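You operate a simulated robot arm through the tools that you are given. There is no shell and no other tool.

You are at the controls of a simulated robot arm. One attempt, no reset.

## Task
Set the air to the card, then crimp the green cord as a test.
Fine: lay the cord in the nest, shut the guard, and press the test button once.

It is judged by the outcome, as a careful person would: the job done as asked, and still so three seconds after it is handed in. It fails if anything else is knocked over, pushed out of place, dropped, spilled or broken.

## Robot
A 7-joint arm with a two-finger parallel gripper, fixed in place. Base frame: the origin is on the floor under the middle of its stand, x ahead of it, y to its left, z up. Readings come in m, rad, newtons and seconds.
It reaches about 1.247 m from its shoulder. Its first joint turns from -2.304 to 2.304 rad. Payload 3.91 kg.
The TCP is the grasp point between the finger pads, 0.03 m short of the fingertips. In the tool frame z runs along the fingers and y along their closing line. The gripper opens to 0.11 m. The fingers are 0.02 m wide and 0.01 m thick; the gripper's body (0.048 by 0.112 m) begins 0.055 m behind the TCP.
Orientation is that of the tool frame in the base frame, as [roll, pitch, yaw] about the fixed x, y, z axes, in that order (R = Rz(yaw) Ry(pitch) Rx(roll)). With the fingers straight down and closing along the base's y, the tool's x points along the base's -x, its y along +y and its z along -z.

## Interface
- The arm moves only by the tool drive_tool. Its argument "increments" is a list of rows, each a list of 7 numbers: the turn, a rotation vector about the base's x, y, z in rad, then the shift along the base's x, y, z in m, then the closure, from 0 (fully open) to 1 (shut). In form: [[wx, wy, wz, dx, dy, dz, jaw], ...]. A call has 1 to 20 rows; each row shifts and turns the commanded pose from where the row before left it. Rows are played at 5 a second. More than 0.05 m and 0.15 rad between two rows, or a gripper value outside its range, and nothing of the call is played. A pose out of reach is approached as far as the arm can. The call stops where the force on the tool passes 90 N (or 10 N more than at its start, if that is more) or the arm is blocked; 0.2 s more then pass. Each finger travels about 0.108 m/s and halts on what it meets, pressing with about 35 N; the grip force reading is that of the motor and also rises with nothing between the fingers. The clock runs only during rows and for 0.2 s after the last one: add rows that do not move to give the fingers time. It gives the time, the measured TCP pose, the force on the tool (base axes), the opening and the grip force at its end, in the units of the frame above (readings bear some noise), with the torque about the TCP (base axes, N m) and any sound that the robot's microphone picked up.
- Cameras (640 x 400 px; columns grow to the right, rows downward): "scene" is fixed at [0.05, -0.6506, 1.6548]; the picture's right is [0.78, -0.63, 0.00], its down [-0.24, -0.29, -0.93] and it looks along [0.58, 0.72, -0.37] (base axes); focal length 315 px, centre (320, 200). "wrist" rides on the gripper at [0.073, 0.017, -0.103] in the tool frame; the picture's right is [-0.23, 0.97, 0.00], its down [-0.76, -0.18, -0.62] and it looks along [-0.61, -0.14, 0.78] (tool axes); focal length 222 px, centre (320, 200). There is no depth. A picture from a camera that has moved, and an enlarged one, comes with that camera's place and axes in the base frame and with its lens.
- grab_frame(camera): a new picture of that camera. It takes no simulated time.
- close_up(camera, box): a new picture of the part [left, top, right, bottom] of that camera's present view, enlarged. It takes no simulated time.
- job_done(): hands the job in; it is judged then, once.

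Nothing tells you positions but the pictures and the camera data. Unless the task says otherwise, let go and move clear before handing in.

The tools are called after "Call:" by a JSON object that holds its "method" and its "body". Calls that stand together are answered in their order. drive_tool: Moves the arm, as the interface text tells. Its arguments: {"type":"object","properties":{"increments":{"type":"array","items":{"type":"array","items":{"type":"number"}}}},"required":["increments"]} The other tools are called the same way: grab_frame (camera) takes a picture; close_up (camera, box) takes an enlarged picture of a part of a camera's view; job_done () hands the job in.

At the start:

```text
time_s: 0.0
ee_pos: [0.5286, 0.1705, 1.5899]
ee_rot: [-3.141, 0.0, 3.141]
contact_force: [0.0, 0.2, 0.3]
wrist_torque: [0.02, 0.0, 0.02]
width: 0.1101
gripper_force: 0.0
```

scene: 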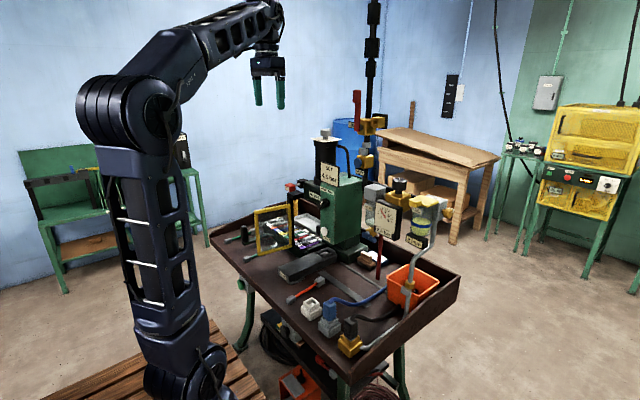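
wrist: 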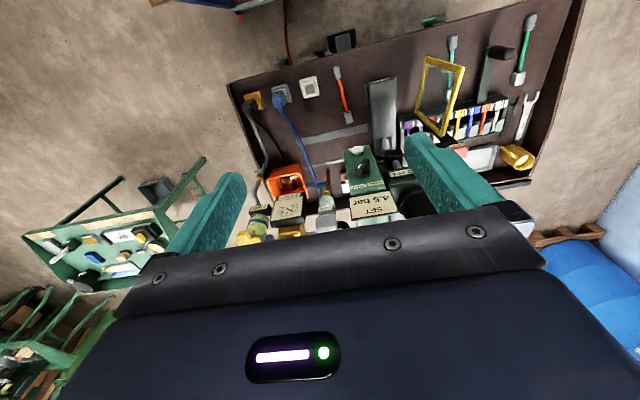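

I see a workbench ahead with a green crimping press, a card reading "SET 4.5 bar", air gear and cords. I'll look closer at the parts before moving.

Call:
{"method": "close_up", "body": {"camera": "scene", "box": [200, 120, 470, 290]}}

Call:
{"method": "close_up", "body": {"camera": "scene", "box": [280, 160, 380, 225]}}

Call:
{"method": "close_up", "body": {"camera": "scene", "box": [350, 170, 450, 235]}}

Call:
{"method": "close_up", "body": {"camera": "wrist", "box": [220, 60, 420, 240]}}

Call:
{"method": "close_up", "body": {"camera": "wrist", "box": [380, 0, 580, 180]}}

```text
2.35 times, centred on (335, 205) of scene
camera zoom: at [0.05, -0.6506, 1.6548], right [0.78, -0.63, 0.0], down [-0.24, -0.29, -0.93], along [0.58, 0.72, -0.37], focal length 742 px, centre (285, 188)
```

zoom: 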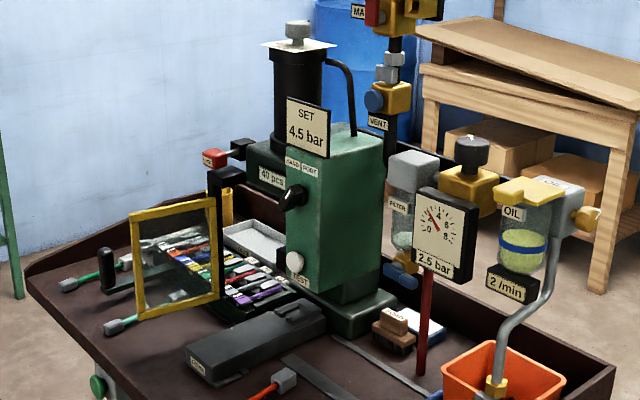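

```text
6.15 times, centred on (330, 192) of scene
camera zoom: at [0.05, -0.6506, 1.6548], right [0.78, -0.63, 0.0], down [-0.24, -0.29, -0.93], along [0.58, 0.72, -0.37], focal length 1941 px, centre (258, 246)
```

zoom: 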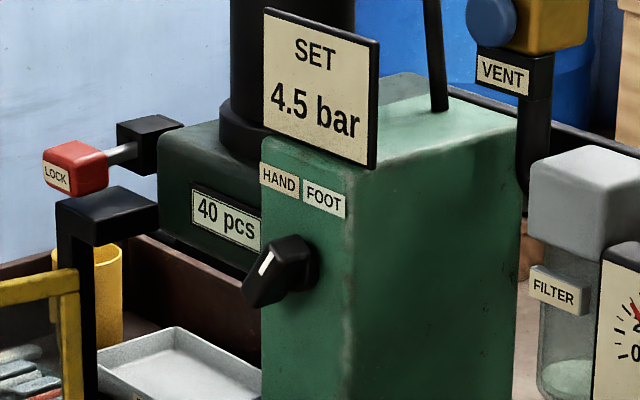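

```text
6.15 times, centred on (400, 202) of scene
camera zoom: at [0.05, -0.6506, 1.6548], right [0.78, -0.63, 0.0], down [-0.24, -0.29, -0.93], along [0.58, 0.72, -0.37], focal length 1941 px, centre (-172, 185)
```

zoom: 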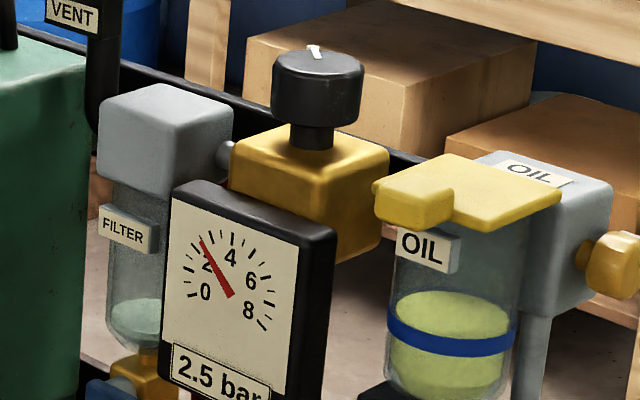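

```text
2.22 times, centred on (320, 150) of wrist
camera zoom: at [0.4584, 0.1875, 1.6925], right [0.23, 0.97, 0.0], down [0.76, -0.18, 0.62], along [0.61, -0.14, -0.78], focal length 494 px, centre (320, 311)
```

zoom: 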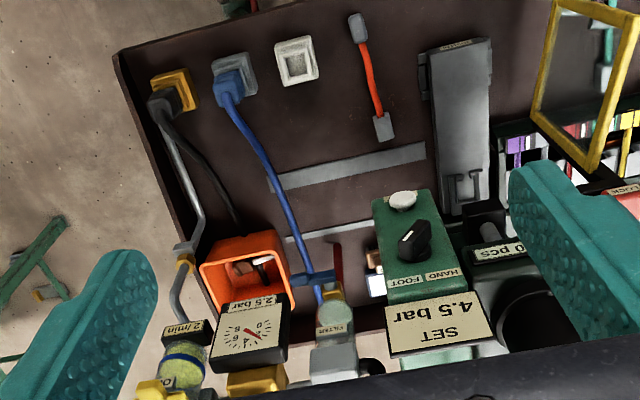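

```text
2.22 times, centred on (480, 90) of wrist
camera zoom: at [0.4584, 0.1875, 1.6925], right [0.23, 0.97, 0.0], down [0.76, -0.18, 0.62], along [0.61, -0.14, -0.78], focal length 494 px, centre (-36, 444)
```

zoom: 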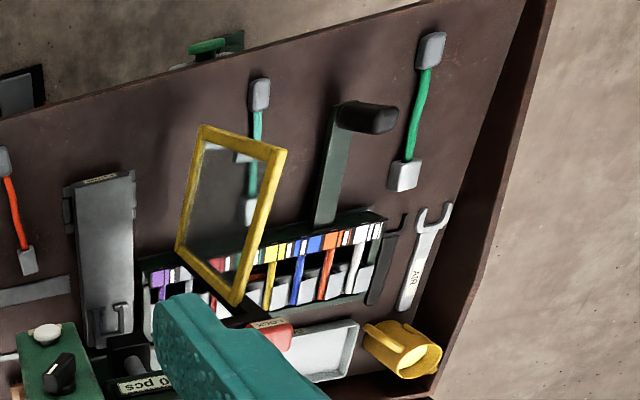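

The gauge shows 2.5 bar and the card 4.5 bar; the regulator's black knob stands on a yellow body. I'll keep inspecting: nest, guard, cords, main valve.

Call:
{"method": "close_up", "body": {"camera": "scene", "box": [330, 80, 400, 200]}}

Call:
{"method": "close_up", "body": {"camera": "scene", "box": [210, 190, 310, 260]}}

Call:
{"method": "close_up", "body": {"camera": "scene", "box": [270, 220, 370, 290]}}

Call:
{"method": "close_up", "body": {"camera": "scene", "box": [290, 260, 440, 360]}}

Call:
{"method": "close_up", "body": {"camera": "scene", "box": [480, 60, 640, 200]}}

Call:
{"method": "close_up", "body": {"camera": "scene", "box": [240, 270, 400, 400]}}

```text
3.33 times, centred on (365, 140) of scene
camera zoom: at [0.05, -0.6506, 1.6548], right [0.78, -0.63, 0.0], down [-0.24, -0.29, -0.93], along [0.58, 0.72, -0.37], focal length 1051 px, centre (170, 400)
```

zoom: 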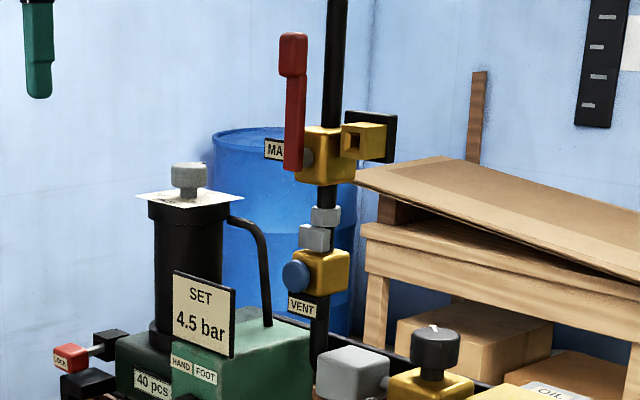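

```text
5.71 times, centred on (260, 225) of scene
camera zoom: at [0.05, -0.6506, 1.6548], right [0.78, -0.63, 0.0], down [-0.24, -0.29, -0.93], along [0.58, 0.72, -0.37], focal length 1802 px, centre (663, 57)
```

zoom: 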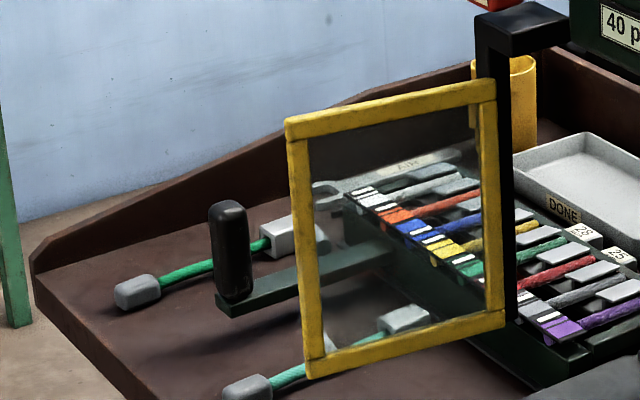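

```text
5.71 times, centred on (320, 255) of scene
camera zoom: at [0.05, -0.6506, 1.6548], right [0.78, -0.63, 0.0], down [-0.24, -0.29, -0.93], along [0.58, 0.72, -0.37], focal length 1802 px, centre (320, -114)
```

zoom: 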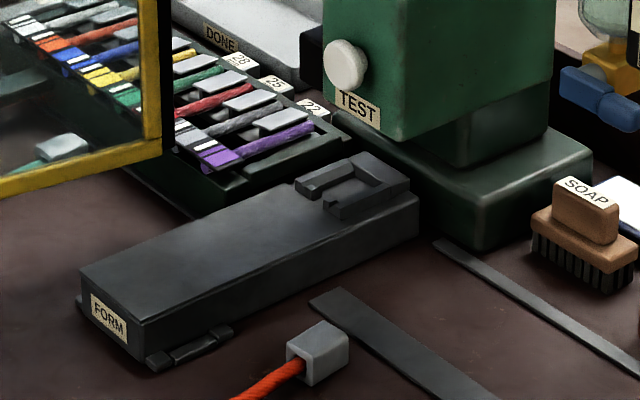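

```text
4.00 times, centred on (365, 310) of scene
camera zoom: at [0.05, -0.6506, 1.6548], right [0.78, -0.63, 0.0], down [-0.24, -0.29, -0.93], along [0.58, 0.72, -0.37], focal length 1262 px, centre (140, -240)
```

zoom: 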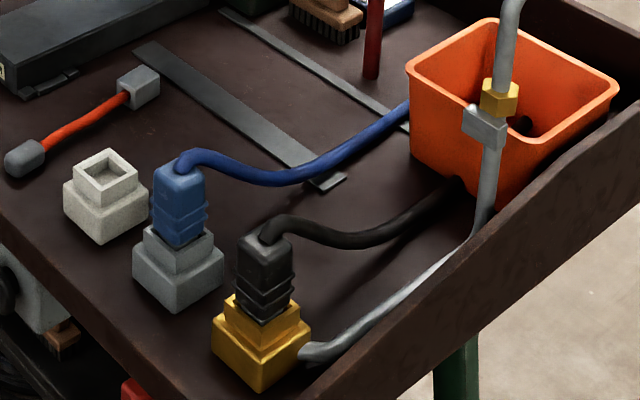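

```text
2.86 times, centred on (560, 130) of scene
camera zoom: at [0.05, -0.6506, 1.6548], right [0.78, -0.63, 0.0], down [-0.24, -0.29, -0.93], along [0.58, 0.72, -0.37], focal length 901 px, centre (-366, 400)
```

zoom: 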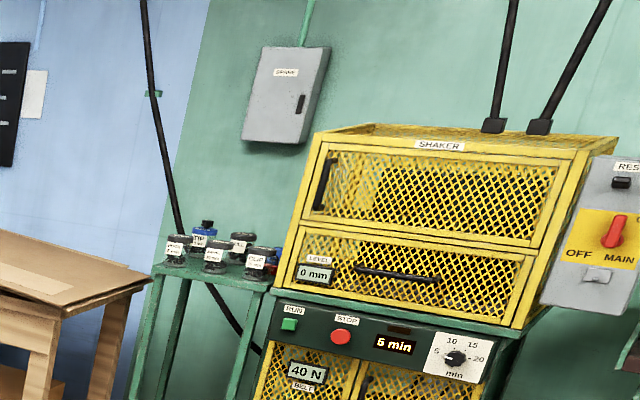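

```text
3.08 times, centred on (320, 335) of scene
camera zoom: at [0.05, -0.6506, 1.6548], right [0.78, -0.63, 0.0], down [-0.24, -0.29, -0.93], along [0.58, 0.72, -0.37], focal length 970 px, centre (320, -215)
```

zoom: 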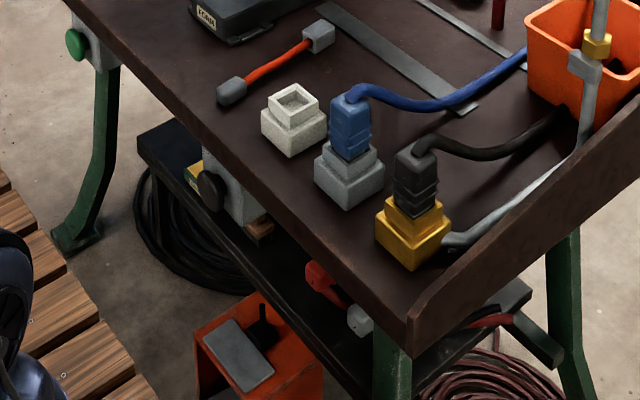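

The press front (TEST button, HAND/FOOT selector) faces the robot at about x=0.79, y=0.23, z=1.06, and the open guard's hinge is near (0.78, 0.47). I'll back the arm off and lower it for a closer look at the nest, guard and cords.

Call:
{"method": "drive_tool", "body": {"increments": [[0, 0, 0, -0.0167, 0.0144, -0.039, 0], [0, 0, 0, -0.0167, 0.0144, -0.039, 0], [0, 0, 0, -0.0167, 0.0144, -0.039, 0], [0, 0, 0, -0.0167, 0.0144, -0.039, 0], [0, 0, 0, -0.0167, 0.0144, -0.039, 0], [0, 0, 0, -0.0167, 0.0144, -0.039, 0], [0, 0, 0, -0.0167, 0.0144, -0.039, 0], [0, 0, 0, -0.0167, 0.0144, -0.039, 0], [0, 0, 0, -0.0167, 0.0144, -0.039, 0]]}}

Call:
{"method": "grab_frame", "body": {"camera": "wrist"}}

Call:
{"method": "grab_frame", "body": {"camera": "scene"}}

```text
time_s: 2.0
ee_pos: [0.381, 0.3008, 1.2379]
ee_rot: [-3.141, 0.0, 3.139]
contact_force: [0.3, -0.2, 0.5]
wrist_torque: [0.01, 0.0, 0.01]
width: 0.1098
gripper_force: 0.0
```

```text
taken
camera wrist: at [0.3106, 0.318, 1.3414], right [0.23, 0.97, 0.0], down [0.76, -0.18, 0.62], along [0.61, -0.14, -0.78], focal length 222 px, centre (320, 200)
```

wrist: 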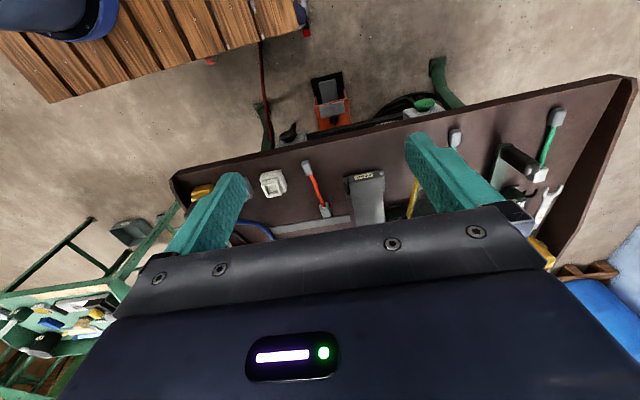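

```text
taken
```

scene: 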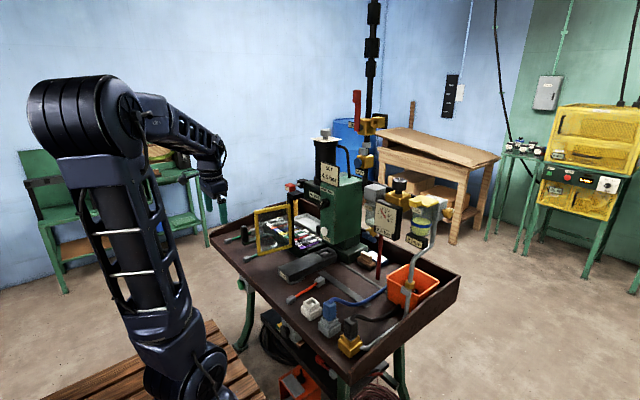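

The gripper body hides the forward half of this view. I'll tilt the fingers forward so the wrist camera looks ahead at the press front and nest.

Call:
{"method": "drive_tool", "body": {"increments": [[0, -0.135, 0, 0, 0, 0, 0], [0, -0.135, 0, 0, 0, 0, 0], [0, -0.135, 0, 0, 0, 0, 0], [0, -0.135, 0, 0, 0, 0, 0], [0, -0.135, 0, 0, 0, 0, 0], [0, -0.135, 0, 0, 0, 0, 0], [0, 0, 0, 0, 0, 0, 0]]}}

Call:
{"method": "grab_frame", "body": {"camera": "wrist"}}

Call:
{"method": "close_up", "body": {"camera": "wrist", "box": [200, 60, 440, 220]}}

```text
time_s: 3.6
ee_pos: [0.3796, 0.3005, 1.2386]
ee_rot: [3.14, 0.811, 3.138]
contact_force: [-1.3, -0.3, -1.0]
wrist_torque: [0.0, 0.02, -0.03]
width: 0.1101
gripper_force: 0.1
```

```text
taken
camera wrist: at [0.2558, 0.3173, 1.2561], right [0.16, 0.97, 0.17], down [0.07, -0.18, 0.98], along [0.98, -0.14, -0.1], focal length 222 px, centre (320, 200)
```

wrist: 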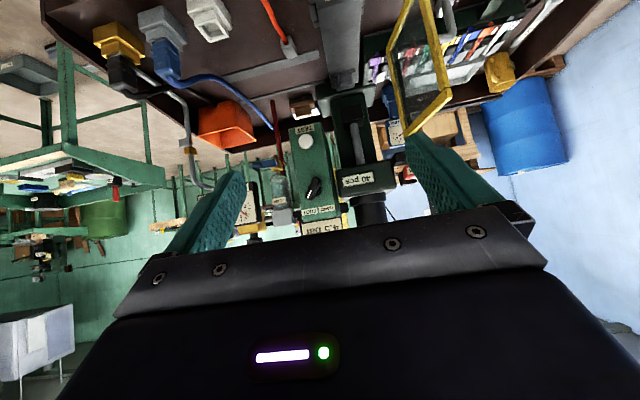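

```text
2.50 times, centred on (320, 140) of wrist
camera zoom: at [0.2558, 0.3173, 1.2561], right [0.16, 0.97, 0.17], down [0.07, -0.18, 0.98], along [0.98, -0.14, -0.1], focal length 555 px, centre (320, 350)
```

zoom: 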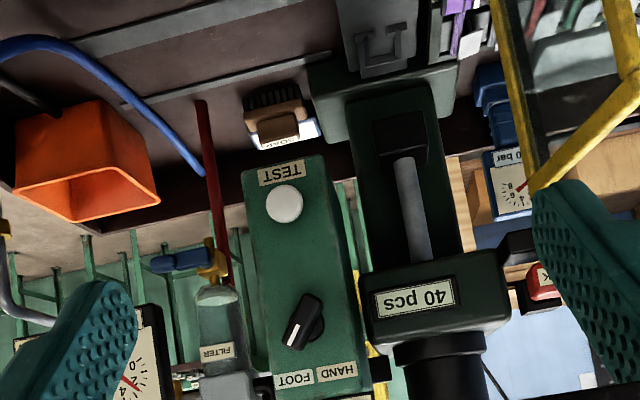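

I can see the press head with ram rod, the counter (40 pcs), the TEST button and the selector (image is upside down). I'll enlarge the selector, nest and gauge.

Call:
{"method": "close_up", "body": {"camera": "wrist", "box": [285, 120, 360, 240]}}

Call:
{"method": "close_up", "body": {"camera": "wrist", "box": [320, 40, 420, 140]}}

Call:
{"method": "close_up", "body": {"camera": "wrist", "box": [360, 0, 560, 120]}}

Call:
{"method": "close_up", "body": {"camera": "wrist", "box": [200, 130, 320, 240]}}

```text
3.33 times, centred on (322, 180) of wrist
camera zoom: at [0.2558, 0.3173, 1.2561], right [0.16, 0.97, 0.17], down [0.07, -0.18, 0.98], along [0.98, -0.14, -0.1], focal length 740 px, centre (312, 267)
```

zoom: 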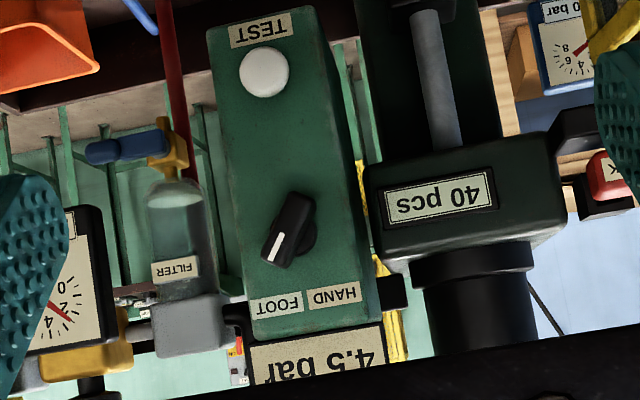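

```text
4.00 times, centred on (370, 90) of wrist
camera zoom: at [0.2558, 0.3173, 1.2561], right [0.16, 0.97, 0.17], down [0.07, -0.18, 0.98], along [0.98, -0.14, -0.1], focal length 888 px, centre (120, 640)
```

zoom: 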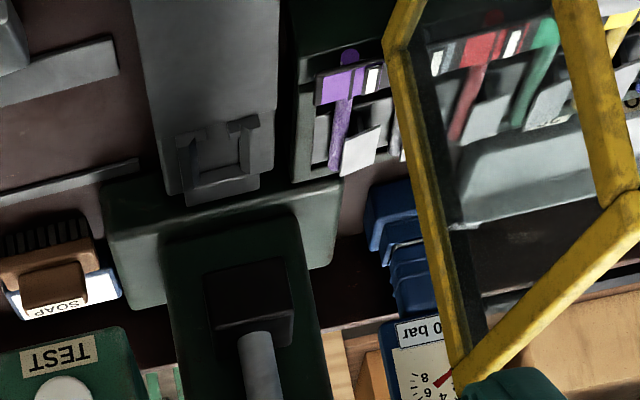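

```text
3.20 times, centred on (460, 60) of wrist
camera zoom: at [0.2558, 0.3173, 1.2561], right [0.16, 0.97, 0.17], down [0.07, -0.18, 0.98], along [0.98, -0.14, -0.1], focal length 711 px, centre (-128, 648)
```

zoom: 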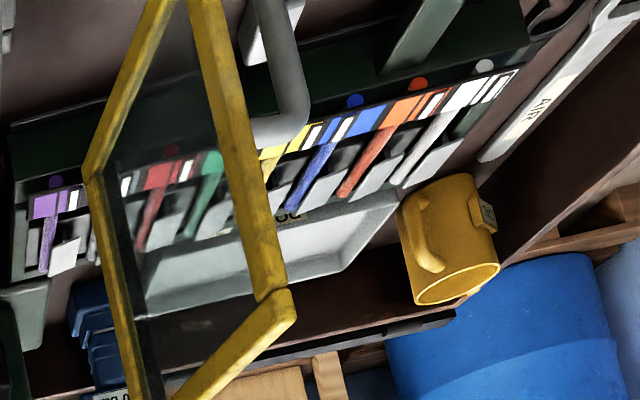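

```text
3.64 times, centred on (260, 185) of wrist
camera zoom: at [0.2558, 0.3173, 1.2561], right [0.16, 0.97, 0.17], down [0.07, -0.18, 0.98], along [0.98, -0.14, -0.1], focal length 808 px, centre (538, 254)
```

zoom: 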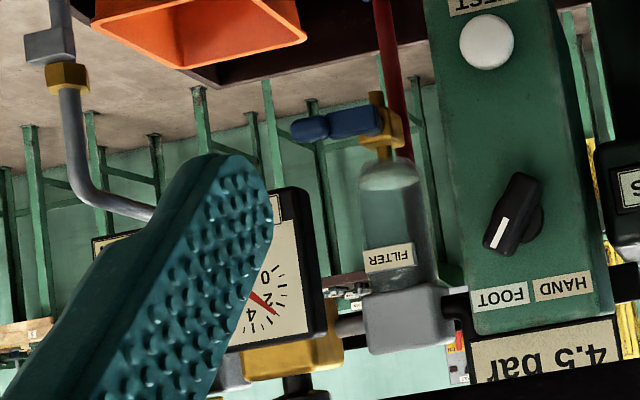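

The selector pointer is at FOOT, and the cords and colour rack are to the left of the press. I'll level the tool and move left to look down on the green cords and guard.

Call:
{"method": "drive_tool", "body": {"increments": [[0, 0.10125, 0, 0.015, 0.0375, 0.002, 0], [0, 0.10125, 0, 0.015, 0.0375, 0.002, 0], [0, 0.10125, 0, 0.015, 0.0375, 0.002, 0], [0, 0.10125, 0, 0.015, 0.0375, 0.002, 0], [0, 0.10125, 0, 0.015, 0.0375, 0.002, 0], [0, 0.10125, 0, 0.015, 0.0375, 0.002, 0], [0, 0.10125, 0, 0.015, 0.0375, 0.002, 0], [0, 0.10125, 0, 0.015, 0.0375, 0.002, 0], [0, 0, 0, 0, 0, 0, 0]]}}

Call:
{"method": "grab_frame", "body": {"camera": "wrist"}}

Call:
{"method": "close_up", "body": {"camera": "wrist", "box": [240, 60, 480, 210]}}

```text
time_s: 5.6
ee_pos: [0.5007, 0.6006, 1.2543]
ee_rot: [-3.141, 0.0, 3.139]
contact_force: [-0.7, 0.1, 0.2]
wrist_torque: [0.05, 0.0, -0.01]
width: 0.1101
gripper_force: 0.0
```

```text
taken
camera wrist: at [0.4296, 0.618, 1.3572], right [0.23, 0.97, 0.0], down [0.76, -0.18, 0.62], along [0.61, -0.14, -0.78], focal length 222 px, centre (320, 200)
```

wrist: 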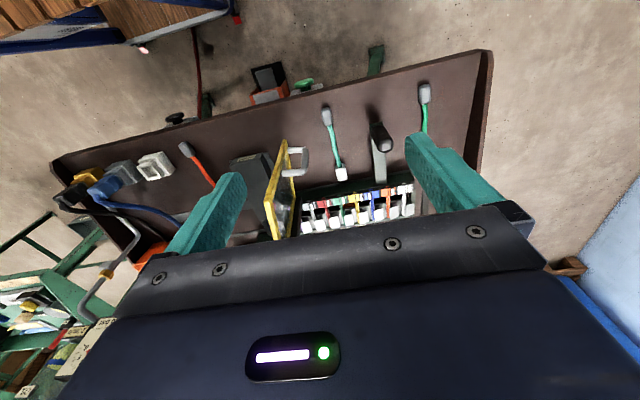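

```text
2.67 times, centred on (360, 135) of wrist
camera zoom: at [0.4296, 0.618, 1.3572], right [0.23, 0.97, 0.0], down [0.76, -0.18, 0.62], along [0.61, -0.14, -0.78], focal length 592 px, centre (213, 373)
```

zoom: 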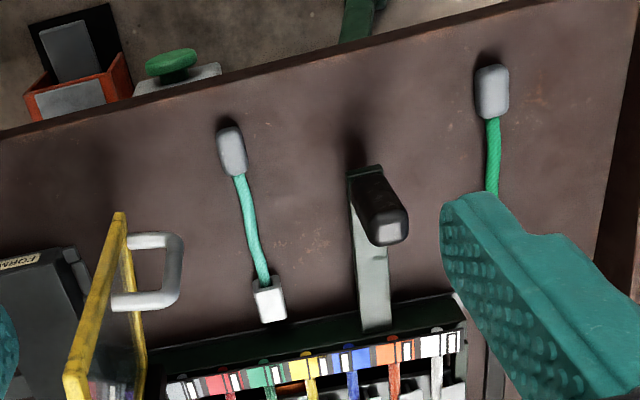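

Two greenish cords lie here: the left one looks turquoise, the right one pure green, and the rack shows labelled colours. I'll compare them closely.

Call:
{"method": "close_up", "body": {"camera": "wrist", "box": [310, 95, 360, 185]}}

Call:
{"method": "close_up", "body": {"camera": "wrist", "box": [400, 75, 450, 145]}}

Call:
{"method": "close_up", "body": {"camera": "wrist", "box": [295, 175, 420, 240]}}

Call:
{"method": "close_up", "body": {"camera": "scene", "box": [260, 205, 340, 255]}}

Call:
{"method": "close_up", "body": {"camera": "scene", "box": [215, 225, 295, 270]}}

```text
4.44 times, centred on (335, 140) of wrist
camera zoom: at [0.4296, 0.618, 1.3572], right [0.23, 0.97, 0.0], down [0.76, -0.18, 0.62], along [0.61, -0.14, -0.78], focal length 987 px, centre (253, 467)
```

zoom: 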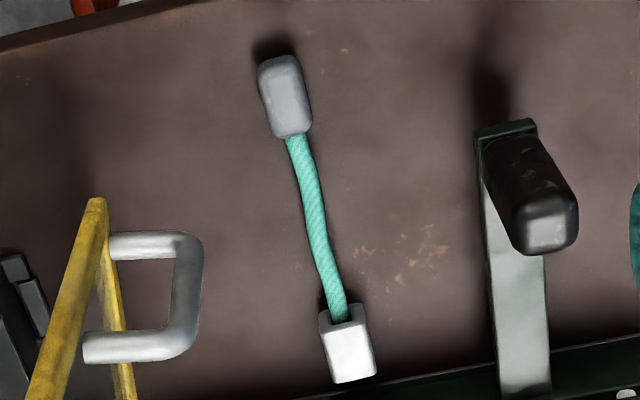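

```text
5.71 times, centred on (425, 110) of wrist
camera zoom: at [0.4296, 0.618, 1.3572], right [0.23, 0.97, 0.0], down [0.76, -0.18, 0.62], along [0.61, -0.14, -0.78], focal length 1269 px, centre (-280, 714)
```

zoom: 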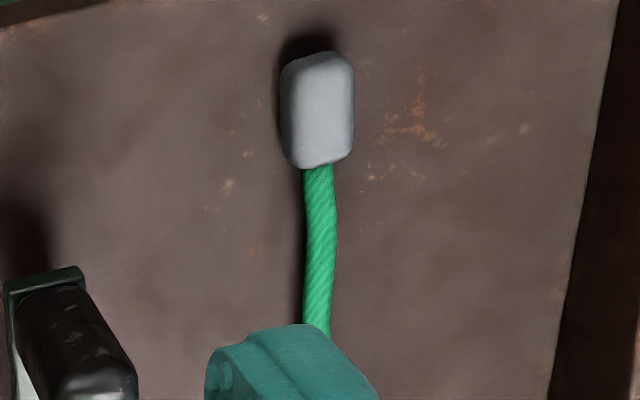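

```text
5.12 times, centred on (358, 208) of wrist
camera zoom: at [0.4296, 0.618, 1.3572], right [0.23, 0.97, 0.0], down [0.76, -0.18, 0.62], along [0.61, -0.14, -0.78], focal length 1137 px, centre (128, 162)
```

zoom: 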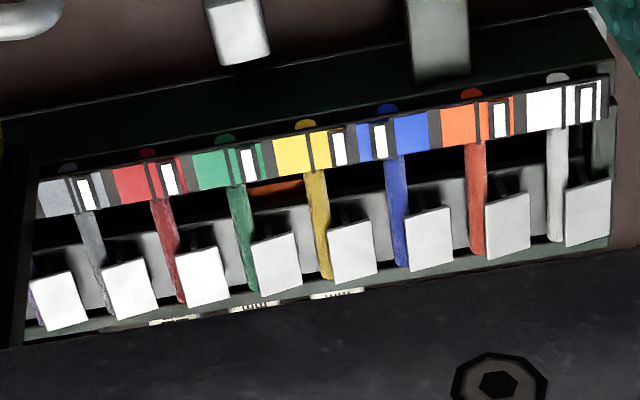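

```text
8.00 times, centred on (300, 230) of scene
camera zoom: at [0.05, -0.6506, 1.6548], right [0.78, -0.63, 0.0], down [-0.24, -0.29, -0.93], along [0.58, 0.72, -0.37], focal length 2523 px, centre (480, -40)
```

zoom: 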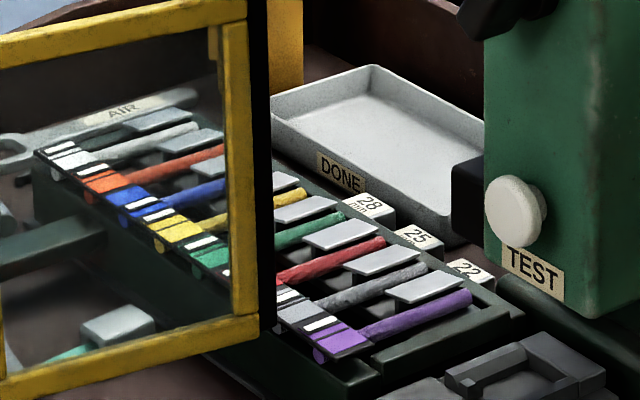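

```text
8.00 times, centred on (255, 248) of scene
camera zoom: at [0.05, -0.6506, 1.6548], right [0.78, -0.63, 0.0], down [-0.24, -0.29, -0.93], along [0.58, 0.72, -0.37], focal length 2523 px, centre (840, -180)
```

zoom: 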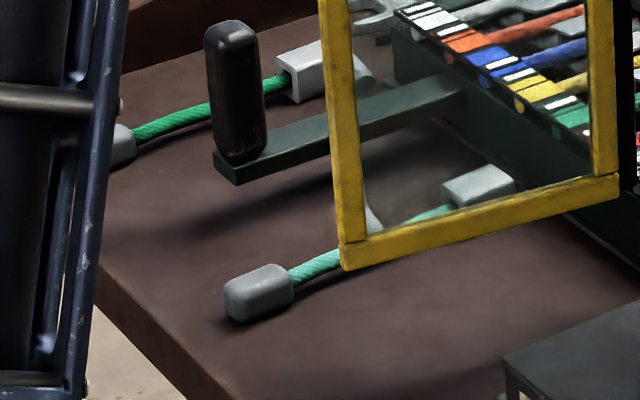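

The far-left cord is true green matching the rack's green, while the nearer one is turquoise, so the far-left one at about y=0.75 is my cord. Now I'll look at the press throat and FORM block to identify the nest.

Call:
{"method": "drive_tool", "body": {"increments": [[0, 0, 0, -0.003, -0.043, 0, 0], [0, 0, 0, -0.003, -0.043, 0, 0], [0, 0, 0, -0.003, -0.043, 0, 0], [0, -0.1, 0, -0.003, -0.043, -0.02, 0], [0, -0.1, 0, -0.003, -0.043, -0.03, 0], [0, -0.1, 0, -0.003, -0.043, -0.03, 0], [0, -0.1, 0, 0, 0, -0.04, 0], [0, -0.1, 0, 0, 0, -0.034, 0], [0, 0, 0, 0, 0, 0, 0]]}}

Call:
{"method": "grab_frame", "body": {"camera": "wrist"}}

Call:
{"method": "close_up", "body": {"camera": "wrist", "box": [240, 40, 440, 210]}}

```text
refused: row 5 steps farther than a row can; nothing moved
```

```text
taken
camera wrist: at [0.4296, 0.618, 1.3572], right [0.23, 0.97, 0.0], down [0.76, -0.18, 0.62], along [0.61, -0.14, -0.78], focal length 222 px, centre (320, 200)
```

wrist: 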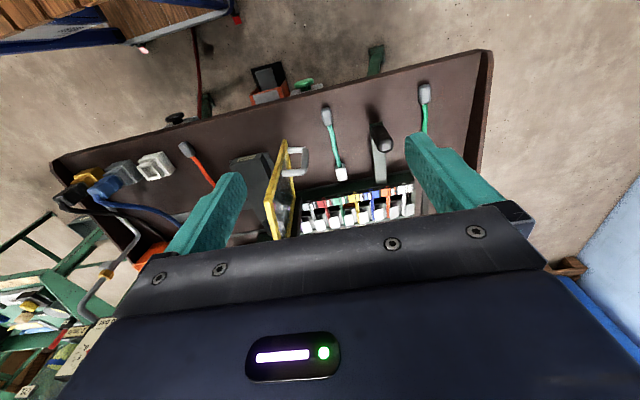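

```text
2.35 times, centred on (340, 125) of wrist
camera zoom: at [0.4296, 0.618, 1.3572], right [0.23, 0.97, 0.0], down [0.76, -0.18, 0.62], along [0.61, -0.14, -0.78], focal length 523 px, centre (273, 376)
```

zoom: 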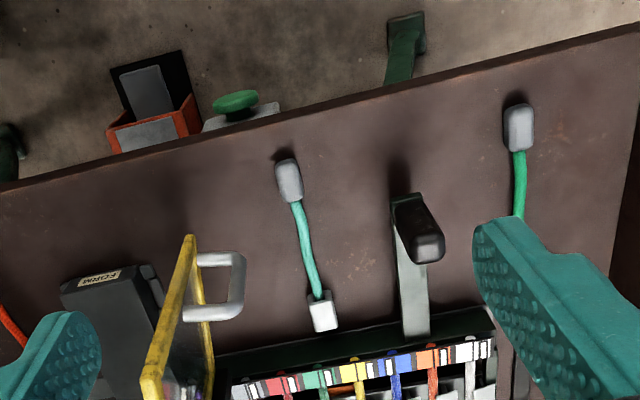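

The move was refused because one step was over 0.05 m; I'll repeat it with smaller steps toward the view in front of the press.

Call:
{"method": "drive_tool", "body": {"increments": [[0, 0, 0, -0.003, -0.043, 0, 0], [0, 0, 0, -0.003, -0.043, 0, 0], [0, 0, 0, -0.003, -0.043, 0, 0], [0, -0.1, 0, -0.003, -0.043, -0.02, 0], [0, -0.1, 0, -0.003, -0.043, -0.02, 0], [0, -0.1, 0, -0.003, -0.043, -0.02, 0], [0, -0.1, 0, 0, 0, -0.045, 0], [0, -0.1, 0, 0, 0, -0.045, 0], [0, 0, 0, 0, 0, 0, 0]]}}

Call:
{"method": "grab_frame", "body": {"camera": "wrist"}}

Call:
{"method": "close_up", "body": {"camera": "wrist", "box": [240, 40, 440, 210]}}

```text
time_s: 7.6
ee_pos: [0.4828, 0.3403, 1.1055]
ee_rot: [3.14, 0.501, 3.141]
contact_force: [0.1, 0.0, 0.8]
wrist_torque: [0.01, -0.01, 0.0]
width: 0.1098
gripper_force: 0.0
```

```text
taken
camera wrist: at [0.3708, 0.3577, 1.161], right [0.2, 0.97, 0.11], down [0.37, -0.18, 0.91], along [0.91, -0.14, -0.4], focal length 222 px, centre (320, 200)
```

wrist: 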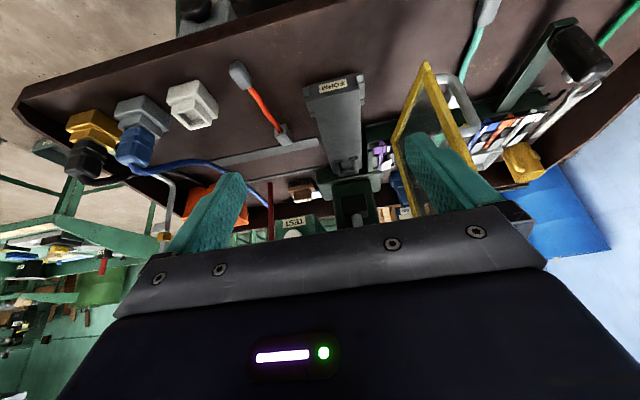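

```text
2.35 times, centred on (340, 125) of wrist
camera zoom: at [0.3708, 0.3577, 1.161], right [0.2, 0.97, 0.11], down [0.37, -0.18, 0.91], along [0.91, -0.14, -0.4], focal length 523 px, centre (273, 376)
```

zoom: 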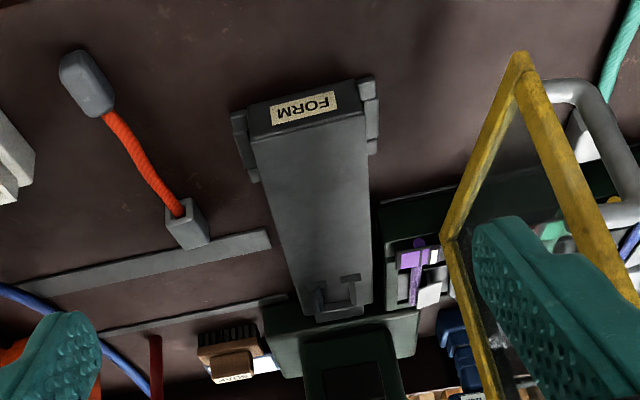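

The FORM block sits in front of the press with a U-shaped feature at the press end. I'll enlarge it and the throat.

Call:
{"method": "close_up", "body": {"camera": "wrist", "box": [300, 70, 400, 140]}}

Call:
{"method": "close_up", "body": {"camera": "wrist", "box": [310, 140, 410, 230]}}

Call:
{"method": "close_up", "body": {"camera": "scene", "box": [280, 235, 360, 290]}}

```text
5.71 times, centred on (350, 105) of wrist
camera zoom: at [0.3708, 0.3577, 1.161], right [0.2, 0.97, 0.11], down [0.37, -0.18, 0.91], along [0.91, -0.14, -0.4], focal length 1269 px, centre (149, 743)
```

zoom: 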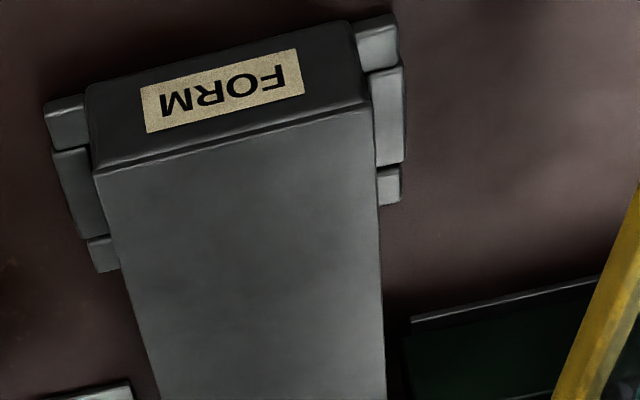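

```text
4.44 times, centred on (360, 185) of wrist
camera zoom: at [0.3708, 0.3577, 1.161], right [0.2, 0.97, 0.11], down [0.37, -0.18, 0.91], along [0.91, -0.14, -0.4], focal length 987 px, centre (142, 267)
```

zoom: 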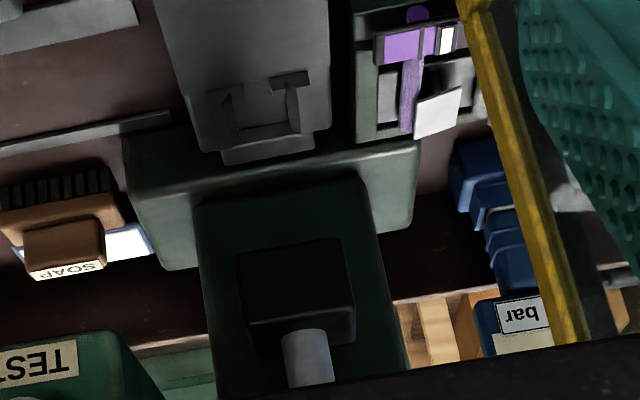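

```text
7.27 times, centred on (320, 262) of scene
camera zoom: at [0.05, -0.6506, 1.6548], right [0.78, -0.63, 0.0], down [-0.24, -0.29, -0.93], along [0.58, 0.72, -0.37], focal length 2294 px, centre (320, -254)
```

zoom: 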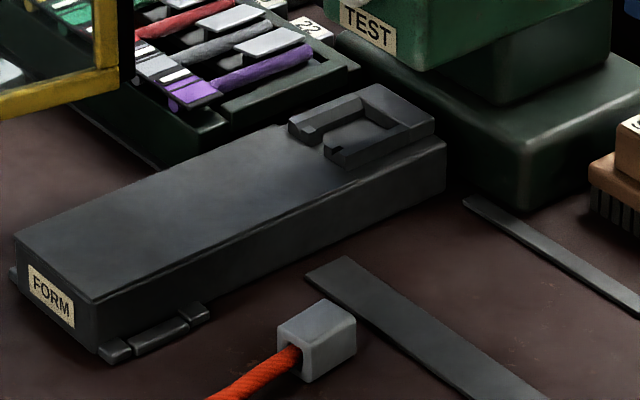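

The nest is the small U-cradle on the FORM block's far end, right under the ram block (about x=0.90, y=0.36, z=0.86), and the table top is at z≈0.81. First the air: I'll rise and go over to the regulator knob, near (0.93, 0.0, 1.3).

Call:
{"method": "drive_tool", "body": {"increments": [[0, 0.0455, 0, 0, -0.031, 0.036, 0], [0, 0.0455, 0, 0, -0.031, 0.036, 0], [0, 0.0455, 0, 0, -0.031, 0.036, 0], [0, 0.0455, 0, 0, -0.031, 0.036, 0], [0, 0.0455, 0, 0, -0.031, 0.036, 0], [0, 0.0455, 0, 0, -0.031, 0.036, 0], [0, 0.0455, 0, 0, -0.031, 0.036, 0], [0, 0.0455, 0, 0, -0.031, 0.036, 0], [0, 0.0455, 0, 0, -0.031, 0.036, 0], [0, 0.0455, 0, 0, -0.031, 0.036, 0], [0, 0.0455, 0, 0, -0.031, 0.036, 0], [0, 0, 0, 0.045, 0, 0, 0], [0, 0, 0, 0.045, 0, 0, 0], [0, 0, 0, 0.045, 0, 0, 0], [0, 0, 0, 0.045, 0, 0, 0], [0, 0, 0, 0.045, 0, 0, 0], [0, 0, 0, 0.045, 0, 0, 0], [0, 0, 0, 0, 0, 0, 0]]}}

Call:
{"method": "grab_frame", "body": {"camera": "wrist"}}

Call:
{"method": "grab_frame", "body": {"camera": "scene"}}

```text
time_s: 11.4
ee_pos: [0.7516, 0.0021, 1.4996]
ee_rot: [-3.14, -0.003, 3.139]
contact_force: [-0.1, -0.2, 0.5]
wrist_torque: [-0.01, -0.01, 0.01]
width: 0.11
gripper_force: 0.1
```

```text
taken
camera wrist: at [0.6801, 0.0179, 1.6033], right [0.23, 0.97, 0.0], down [0.76, -0.18, 0.62], along [0.61, -0.14, -0.78], focal length 222 px, centre (320, 200)
```

wrist: 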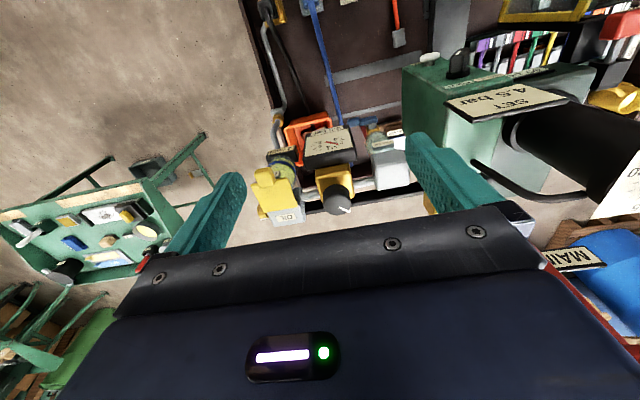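

```text
taken
```

scene: 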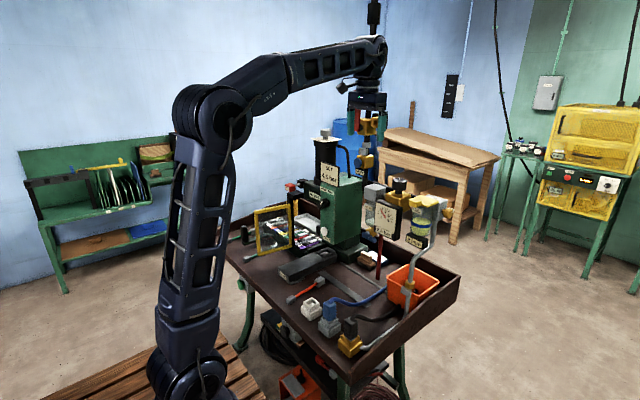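

I see the regulator knob with its white mark between the fingers. I'll enlarge it to fix its position.

Call:
{"method": "close_up", "body": {"camera": "wrist", "box": [260, 110, 420, 230]}}

Call:
{"method": "close_up", "body": {"camera": "scene", "box": [370, 165, 430, 215]}}

```text
3.33 times, centred on (340, 170) of wrist
camera zoom: at [0.6801, 0.0179, 1.6033], right [0.23, 0.97, 0.0], down [0.76, -0.18, 0.62], along [0.61, -0.14, -0.78], focal length 740 px, centre (253, 300)
```

zoom: 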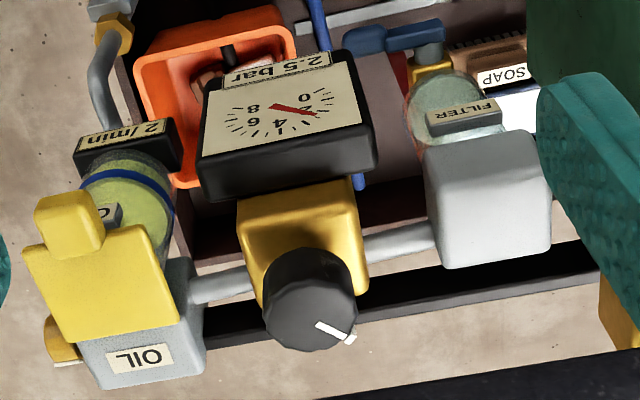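

```text
8.00 times, centred on (400, 190) of scene
camera zoom: at [0.05, -0.6506, 1.6548], right [0.78, -0.63, 0.0], down [-0.24, -0.29, -0.93], along [0.58, 0.72, -0.37], focal length 2523 px, centre (-320, 280)
```

zoom: 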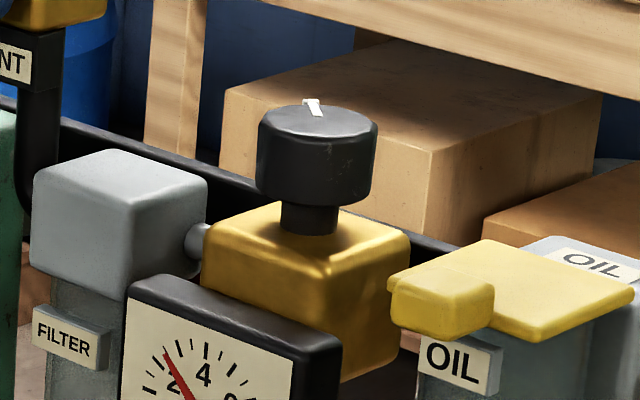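

The knob's top centre is about (0.925, −0.009, 1.309), diameter about 52 mm. A vertical air pipe with the MAIN and VENT valves stands close by at y≈0.15, so I'll check clearance before going in.

Call:
{"method": "close_up", "body": {"camera": "scene", "box": [320, 20, 440, 200]}}

Call:
{"method": "close_up", "body": {"camera": "wrist", "box": [480, 80, 640, 340]}}

```text
2.22 times, centred on (380, 110) of scene
camera zoom: at [0.05, -0.6506, 1.6548], right [0.78, -0.63, 0.0], down [-0.24, -0.29, -0.93], along [0.58, 0.72, -0.37], focal length 701 px, centre (187, 400)
```

zoom: 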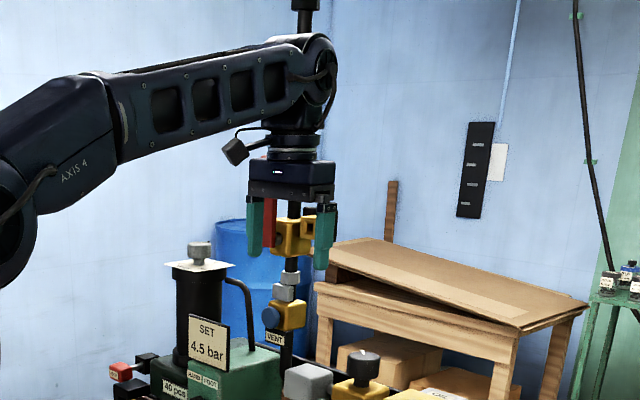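

```text
1.54 times, centred on (560, 210) of wrist
camera zoom: at [0.6801, 0.0179, 1.6033], right [0.23, 0.97, 0.0], down [0.76, -0.18, 0.62], along [0.61, -0.14, -0.78], focal length 342 px, centre (-49, 185)
```

zoom: 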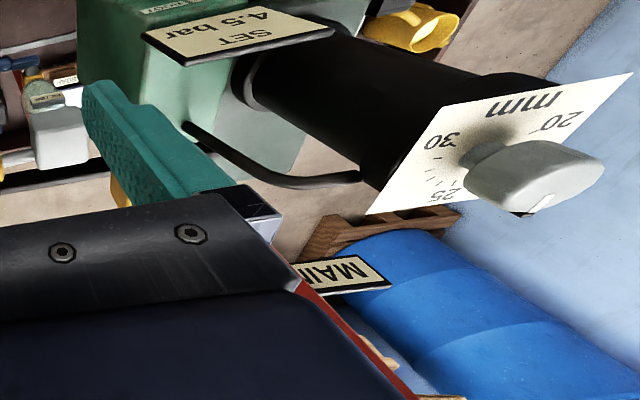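

The knob is about 52 mm across at z 1.278–1.309. I'll lean the tool forward and swing it toward −y so the wrist stays clear of the pipe, and hover over the knob.

Call:
{"method": "drive_tool", "body": {"increments": [[0, -0.1333, 0, 0.01, 0, -0.01, 0], [0, -0.1333, 0, 0.01, 0, -0.01, 0], [0, -0.1333, 0, 0.01, 0, -0.01, 0], [0, 0, 0.14, 0.0287, -0.002, -0.014, 0], [0, 0, 0.14, 0.0287, -0.002, -0.014, 0], [0, 0, 0.14, 0.0287, -0.002, -0.014, 0], [0, 0, 0.14, 0.0287, -0.002, -0.014, 0], [0, 0, 0.14, 0.0287, -0.002, -0.014, 0], [0, 0, 0, 0, 0, 0, 0]]}}

Call:
{"method": "grab_frame", "body": {"camera": "wrist"}}

Call:
{"method": "close_up", "body": {"camera": "scene", "box": [340, 60, 460, 220]}}

```text
time_s: 13.4
ee_pos: [0.9244, -0.0082, 1.3997]
ee_rot: [-3.141, 0.397, -2.442]
contact_force: [-0.4, -0.3, 0.0]
wrist_torque: [-0.01, 0.01, -0.02]
width: 0.1098
gripper_force: 0.2
```

```text
taken
camera wrist: at [0.8337, -0.0639, 1.4676], right [-0.47, 0.88, 0.09], down [0.47, 0.16, 0.87], along [0.75, 0.45, -0.49], focal length 222 px, centre (320, 200)
```

wrist: 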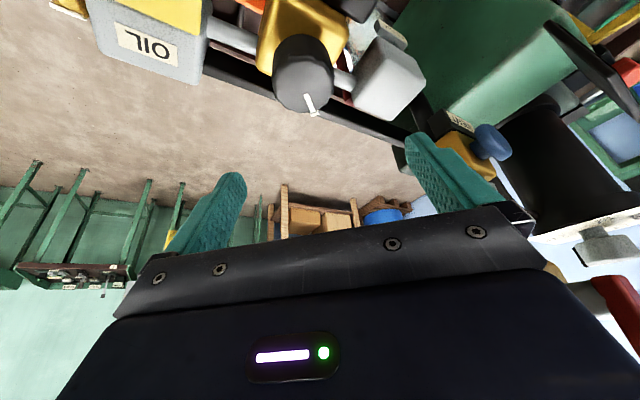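

```text
2.50 times, centred on (400, 140) of scene
camera zoom: at [0.05, -0.6506, 1.6548], right [0.78, -0.63, 0.0], down [-0.24, -0.29, -0.93], along [0.58, 0.72, -0.37], focal length 788 px, centre (120, 350)
```

zoom: 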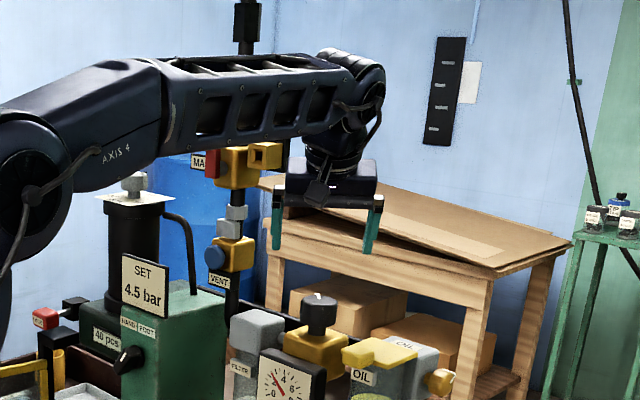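

The hover pose is centred over the knob and clear of the pipe. I'll descend so the fingertips straddle the knob, then close gently.

Call:
{"method": "drive_tool", "body": {"increments": [[0, 0, 0, 0, 0, -0.04, 0], [0, 0, 0, 0, -0.001, -0.04, 0], [0, 0, 0, 0, 0, -0.014, 0], [0, 0, 0, 0, 0, 0, 0]]}}

Call:
{"method": "close_up", "body": {"camera": "scene", "box": [360, 140, 440, 220]}}

Call:
{"method": "close_up", "body": {"camera": "wrist", "box": [160, 0, 480, 220]}}

```text
time_s: 14.4
ee_pos: [0.9258, -0.0107, 1.3059]
ee_rot: [-3.141, 0.397, -2.442]
contact_force: [0.1, 0.6, -0.6]
wrist_torque: [-0.02, 0.01, 0.02]
width: 0.11
gripper_force: 0.1
```

```text
5.00 times, centred on (400, 180) of scene
camera zoom: at [0.05, -0.6506, 1.6548], right [0.78, -0.63, 0.0], down [-0.24, -0.29, -0.93], along [0.58, 0.72, -0.37], focal length 1577 px, centre (-80, 300)
```

zoom: 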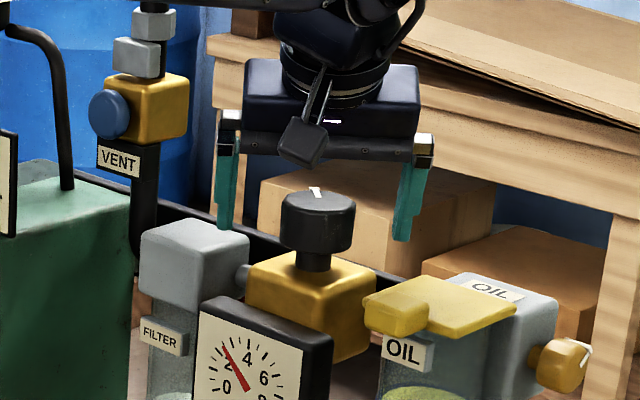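

```text
1.82 times, centred on (320, 110) of wrist
camera zoom: at [0.8337, -0.0663, 1.3729], right [-0.47, 0.88, 0.09], down [0.47, 0.16, 0.87], along [0.75, 0.45, -0.49], focal length 404 px, centre (320, 364)
```

zoom: 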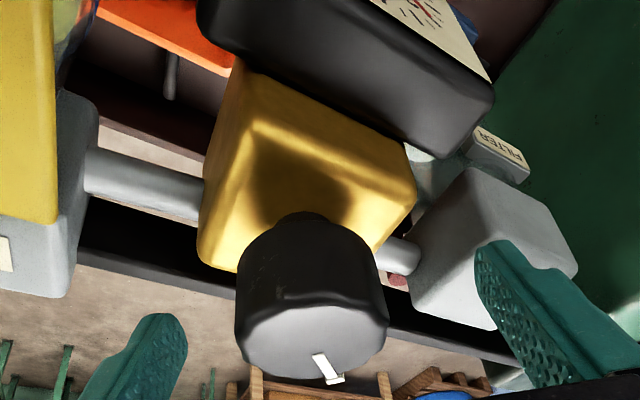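

The fingertips straddle the knob at the right height. Closing on it now.

Call:
{"method": "drive_tool", "body": {"increments": [[0, 0, 0, 0, 0, 0, 0.3], [0, 0, 0, 0, 0, 0, 0.5], [0, 0, 0, 0, 0, 0, 0.6], [0, 0, 0, 0, 0, 0, 0.6]]}}

Call:
{"method": "close_up", "body": {"camera": "scene", "box": [360, 140, 440, 220]}}

Call:
{"method": "close_up", "body": {"camera": "wrist", "box": [160, 0, 480, 220]}}

```text
time_s: 15.4
ee_pos: [0.9275, -0.0138, 1.3075]
ee_rot: [3.141, 0.399, -2.444]
contact_force: [19.2, -19.0, 3.5]
wrist_torque: [-0.79, -1.13, -0.14]
width: 0.0495
gripper_force: 45.3
```

```text
5.00 times, centred on (400, 180) of scene
camera zoom: at [0.05, -0.6506, 1.6548], right [0.78, -0.63, 0.0], down [-0.24, -0.29, -0.93], along [0.58, 0.72, -0.37], focal length 1577 px, centre (-80, 300)
```

zoom: 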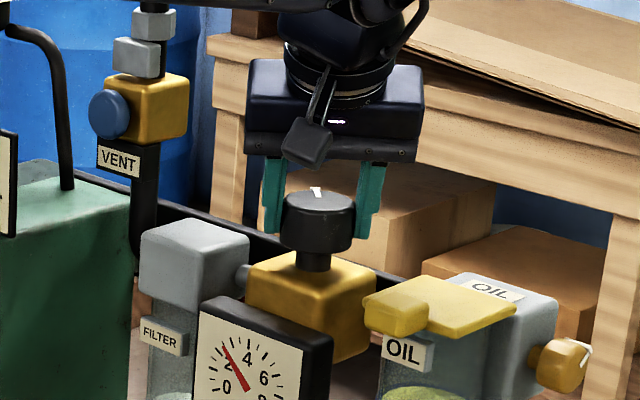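

```text
1.82 times, centred on (320, 110) of wrist
camera zoom: at [0.8347, -0.0687, 1.3729], right [-0.46, 0.88, 0.09], down [0.47, 0.16, 0.87], along [0.75, 0.44, -0.48], focal length 404 px, centre (320, 364)
```

zoom: 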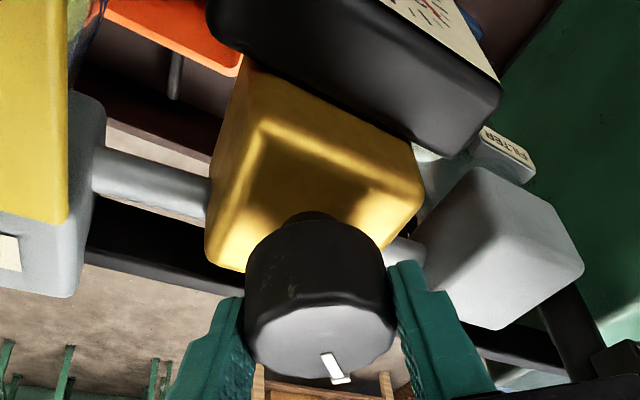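

The knob is held (49.5 mm). There's a sideways load of about 27 N, so I'll shift the tool a few millimetres to centre on the knob before turning.

Call:
{"method": "drive_tool", "body": {"increments": [[0, 0, 0, 0.002, -0.0025, 0, 0.6], [0, 0, 0, 0, 0, 0, 0.6]]}}

```text
time_s: 16.0
ee_pos: [0.9278, -0.0134, 1.3062]
ee_rot: [3.141, 0.398, -2.444]
contact_force: [-4.9, -9.9, 4.1]
wrist_torque: [-0.31, 0.58, -0.02]
width: 0.0493
gripper_force: 44.8
```

Load is relieved. Now a small clockwise (seen from above) trial turn of 0.3 rad, then I'll read the gauge.

Call:
{"method": "drive_tool", "body": {"increments": [[0, 0, -0.1, 0, 0, 0, 0.6], [0, 0, -0.1, 0, 0, 0, 0.6], [0, 0, -0.1, 0, 0, 0, 0.6], [0, 0, 0, 0, 0, 0, 0.6]]}}

Call:
{"method": "close_up", "body": {"camera": "scene", "box": [360, 160, 440, 230]}}

Call:
{"method": "close_up", "body": {"camera": "wrist", "box": [160, 0, 480, 220]}}

```text
time_s: 17.0
ee_pos: [0.9266, -0.0126, 1.3064]
ee_rot: [3.141, 0.397, -2.743]
contact_force: [-26.2, 4.9, -0.6]
wrist_torque: [0.26, 0.93, 0.05]
width: 0.0492
gripper_force: 45.0
```

```text
5.71 times, centred on (400, 195) of scene
camera zoom: at [0.05, -0.6506, 1.6548], right [0.78, -0.63, 0.0], down [-0.24, -0.29, -0.93], along [0.58, 0.72, -0.37], focal length 1802 px, centre (-137, 229)
```

zoom: 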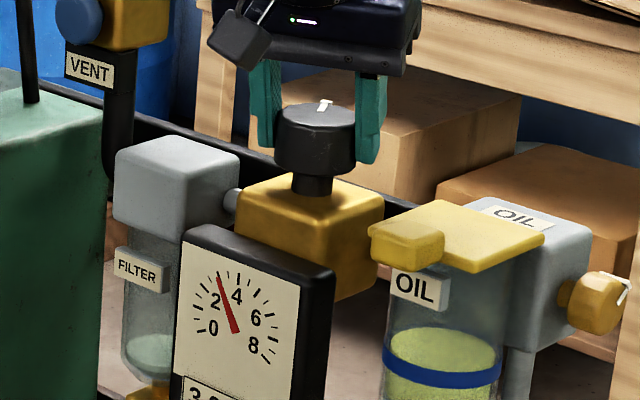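

```text
1.82 times, centred on (320, 110) of wrist
camera zoom: at [0.8225, -0.0378, 1.3731], right [-0.19, 0.98, 0.09], down [0.49, 0.01, 0.87], along [0.85, 0.21, -0.49], focal length 404 px, centre (320, 364)
```

zoom: 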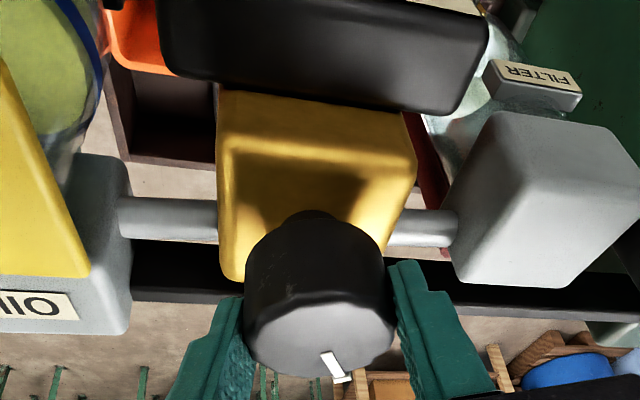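

Clockwise raises the pressure. I'll read the numeric label.

Call:
{"method": "close_up", "body": {"camera": "scene", "box": [375, 185, 415, 245]}}

```text
6.67 times, centred on (395, 215) of scene
camera zoom: at [0.05, -0.6506, 1.6548], right [0.78, -0.63, 0.0], down [-0.24, -0.29, -0.93], along [0.58, 0.72, -0.37], focal length 2102 px, centre (-180, 100)
```

zoom: 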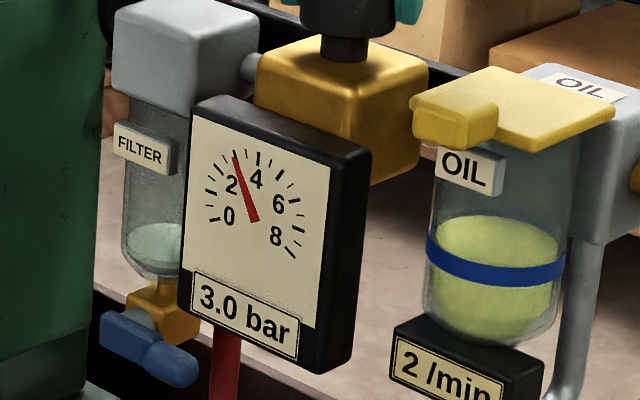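

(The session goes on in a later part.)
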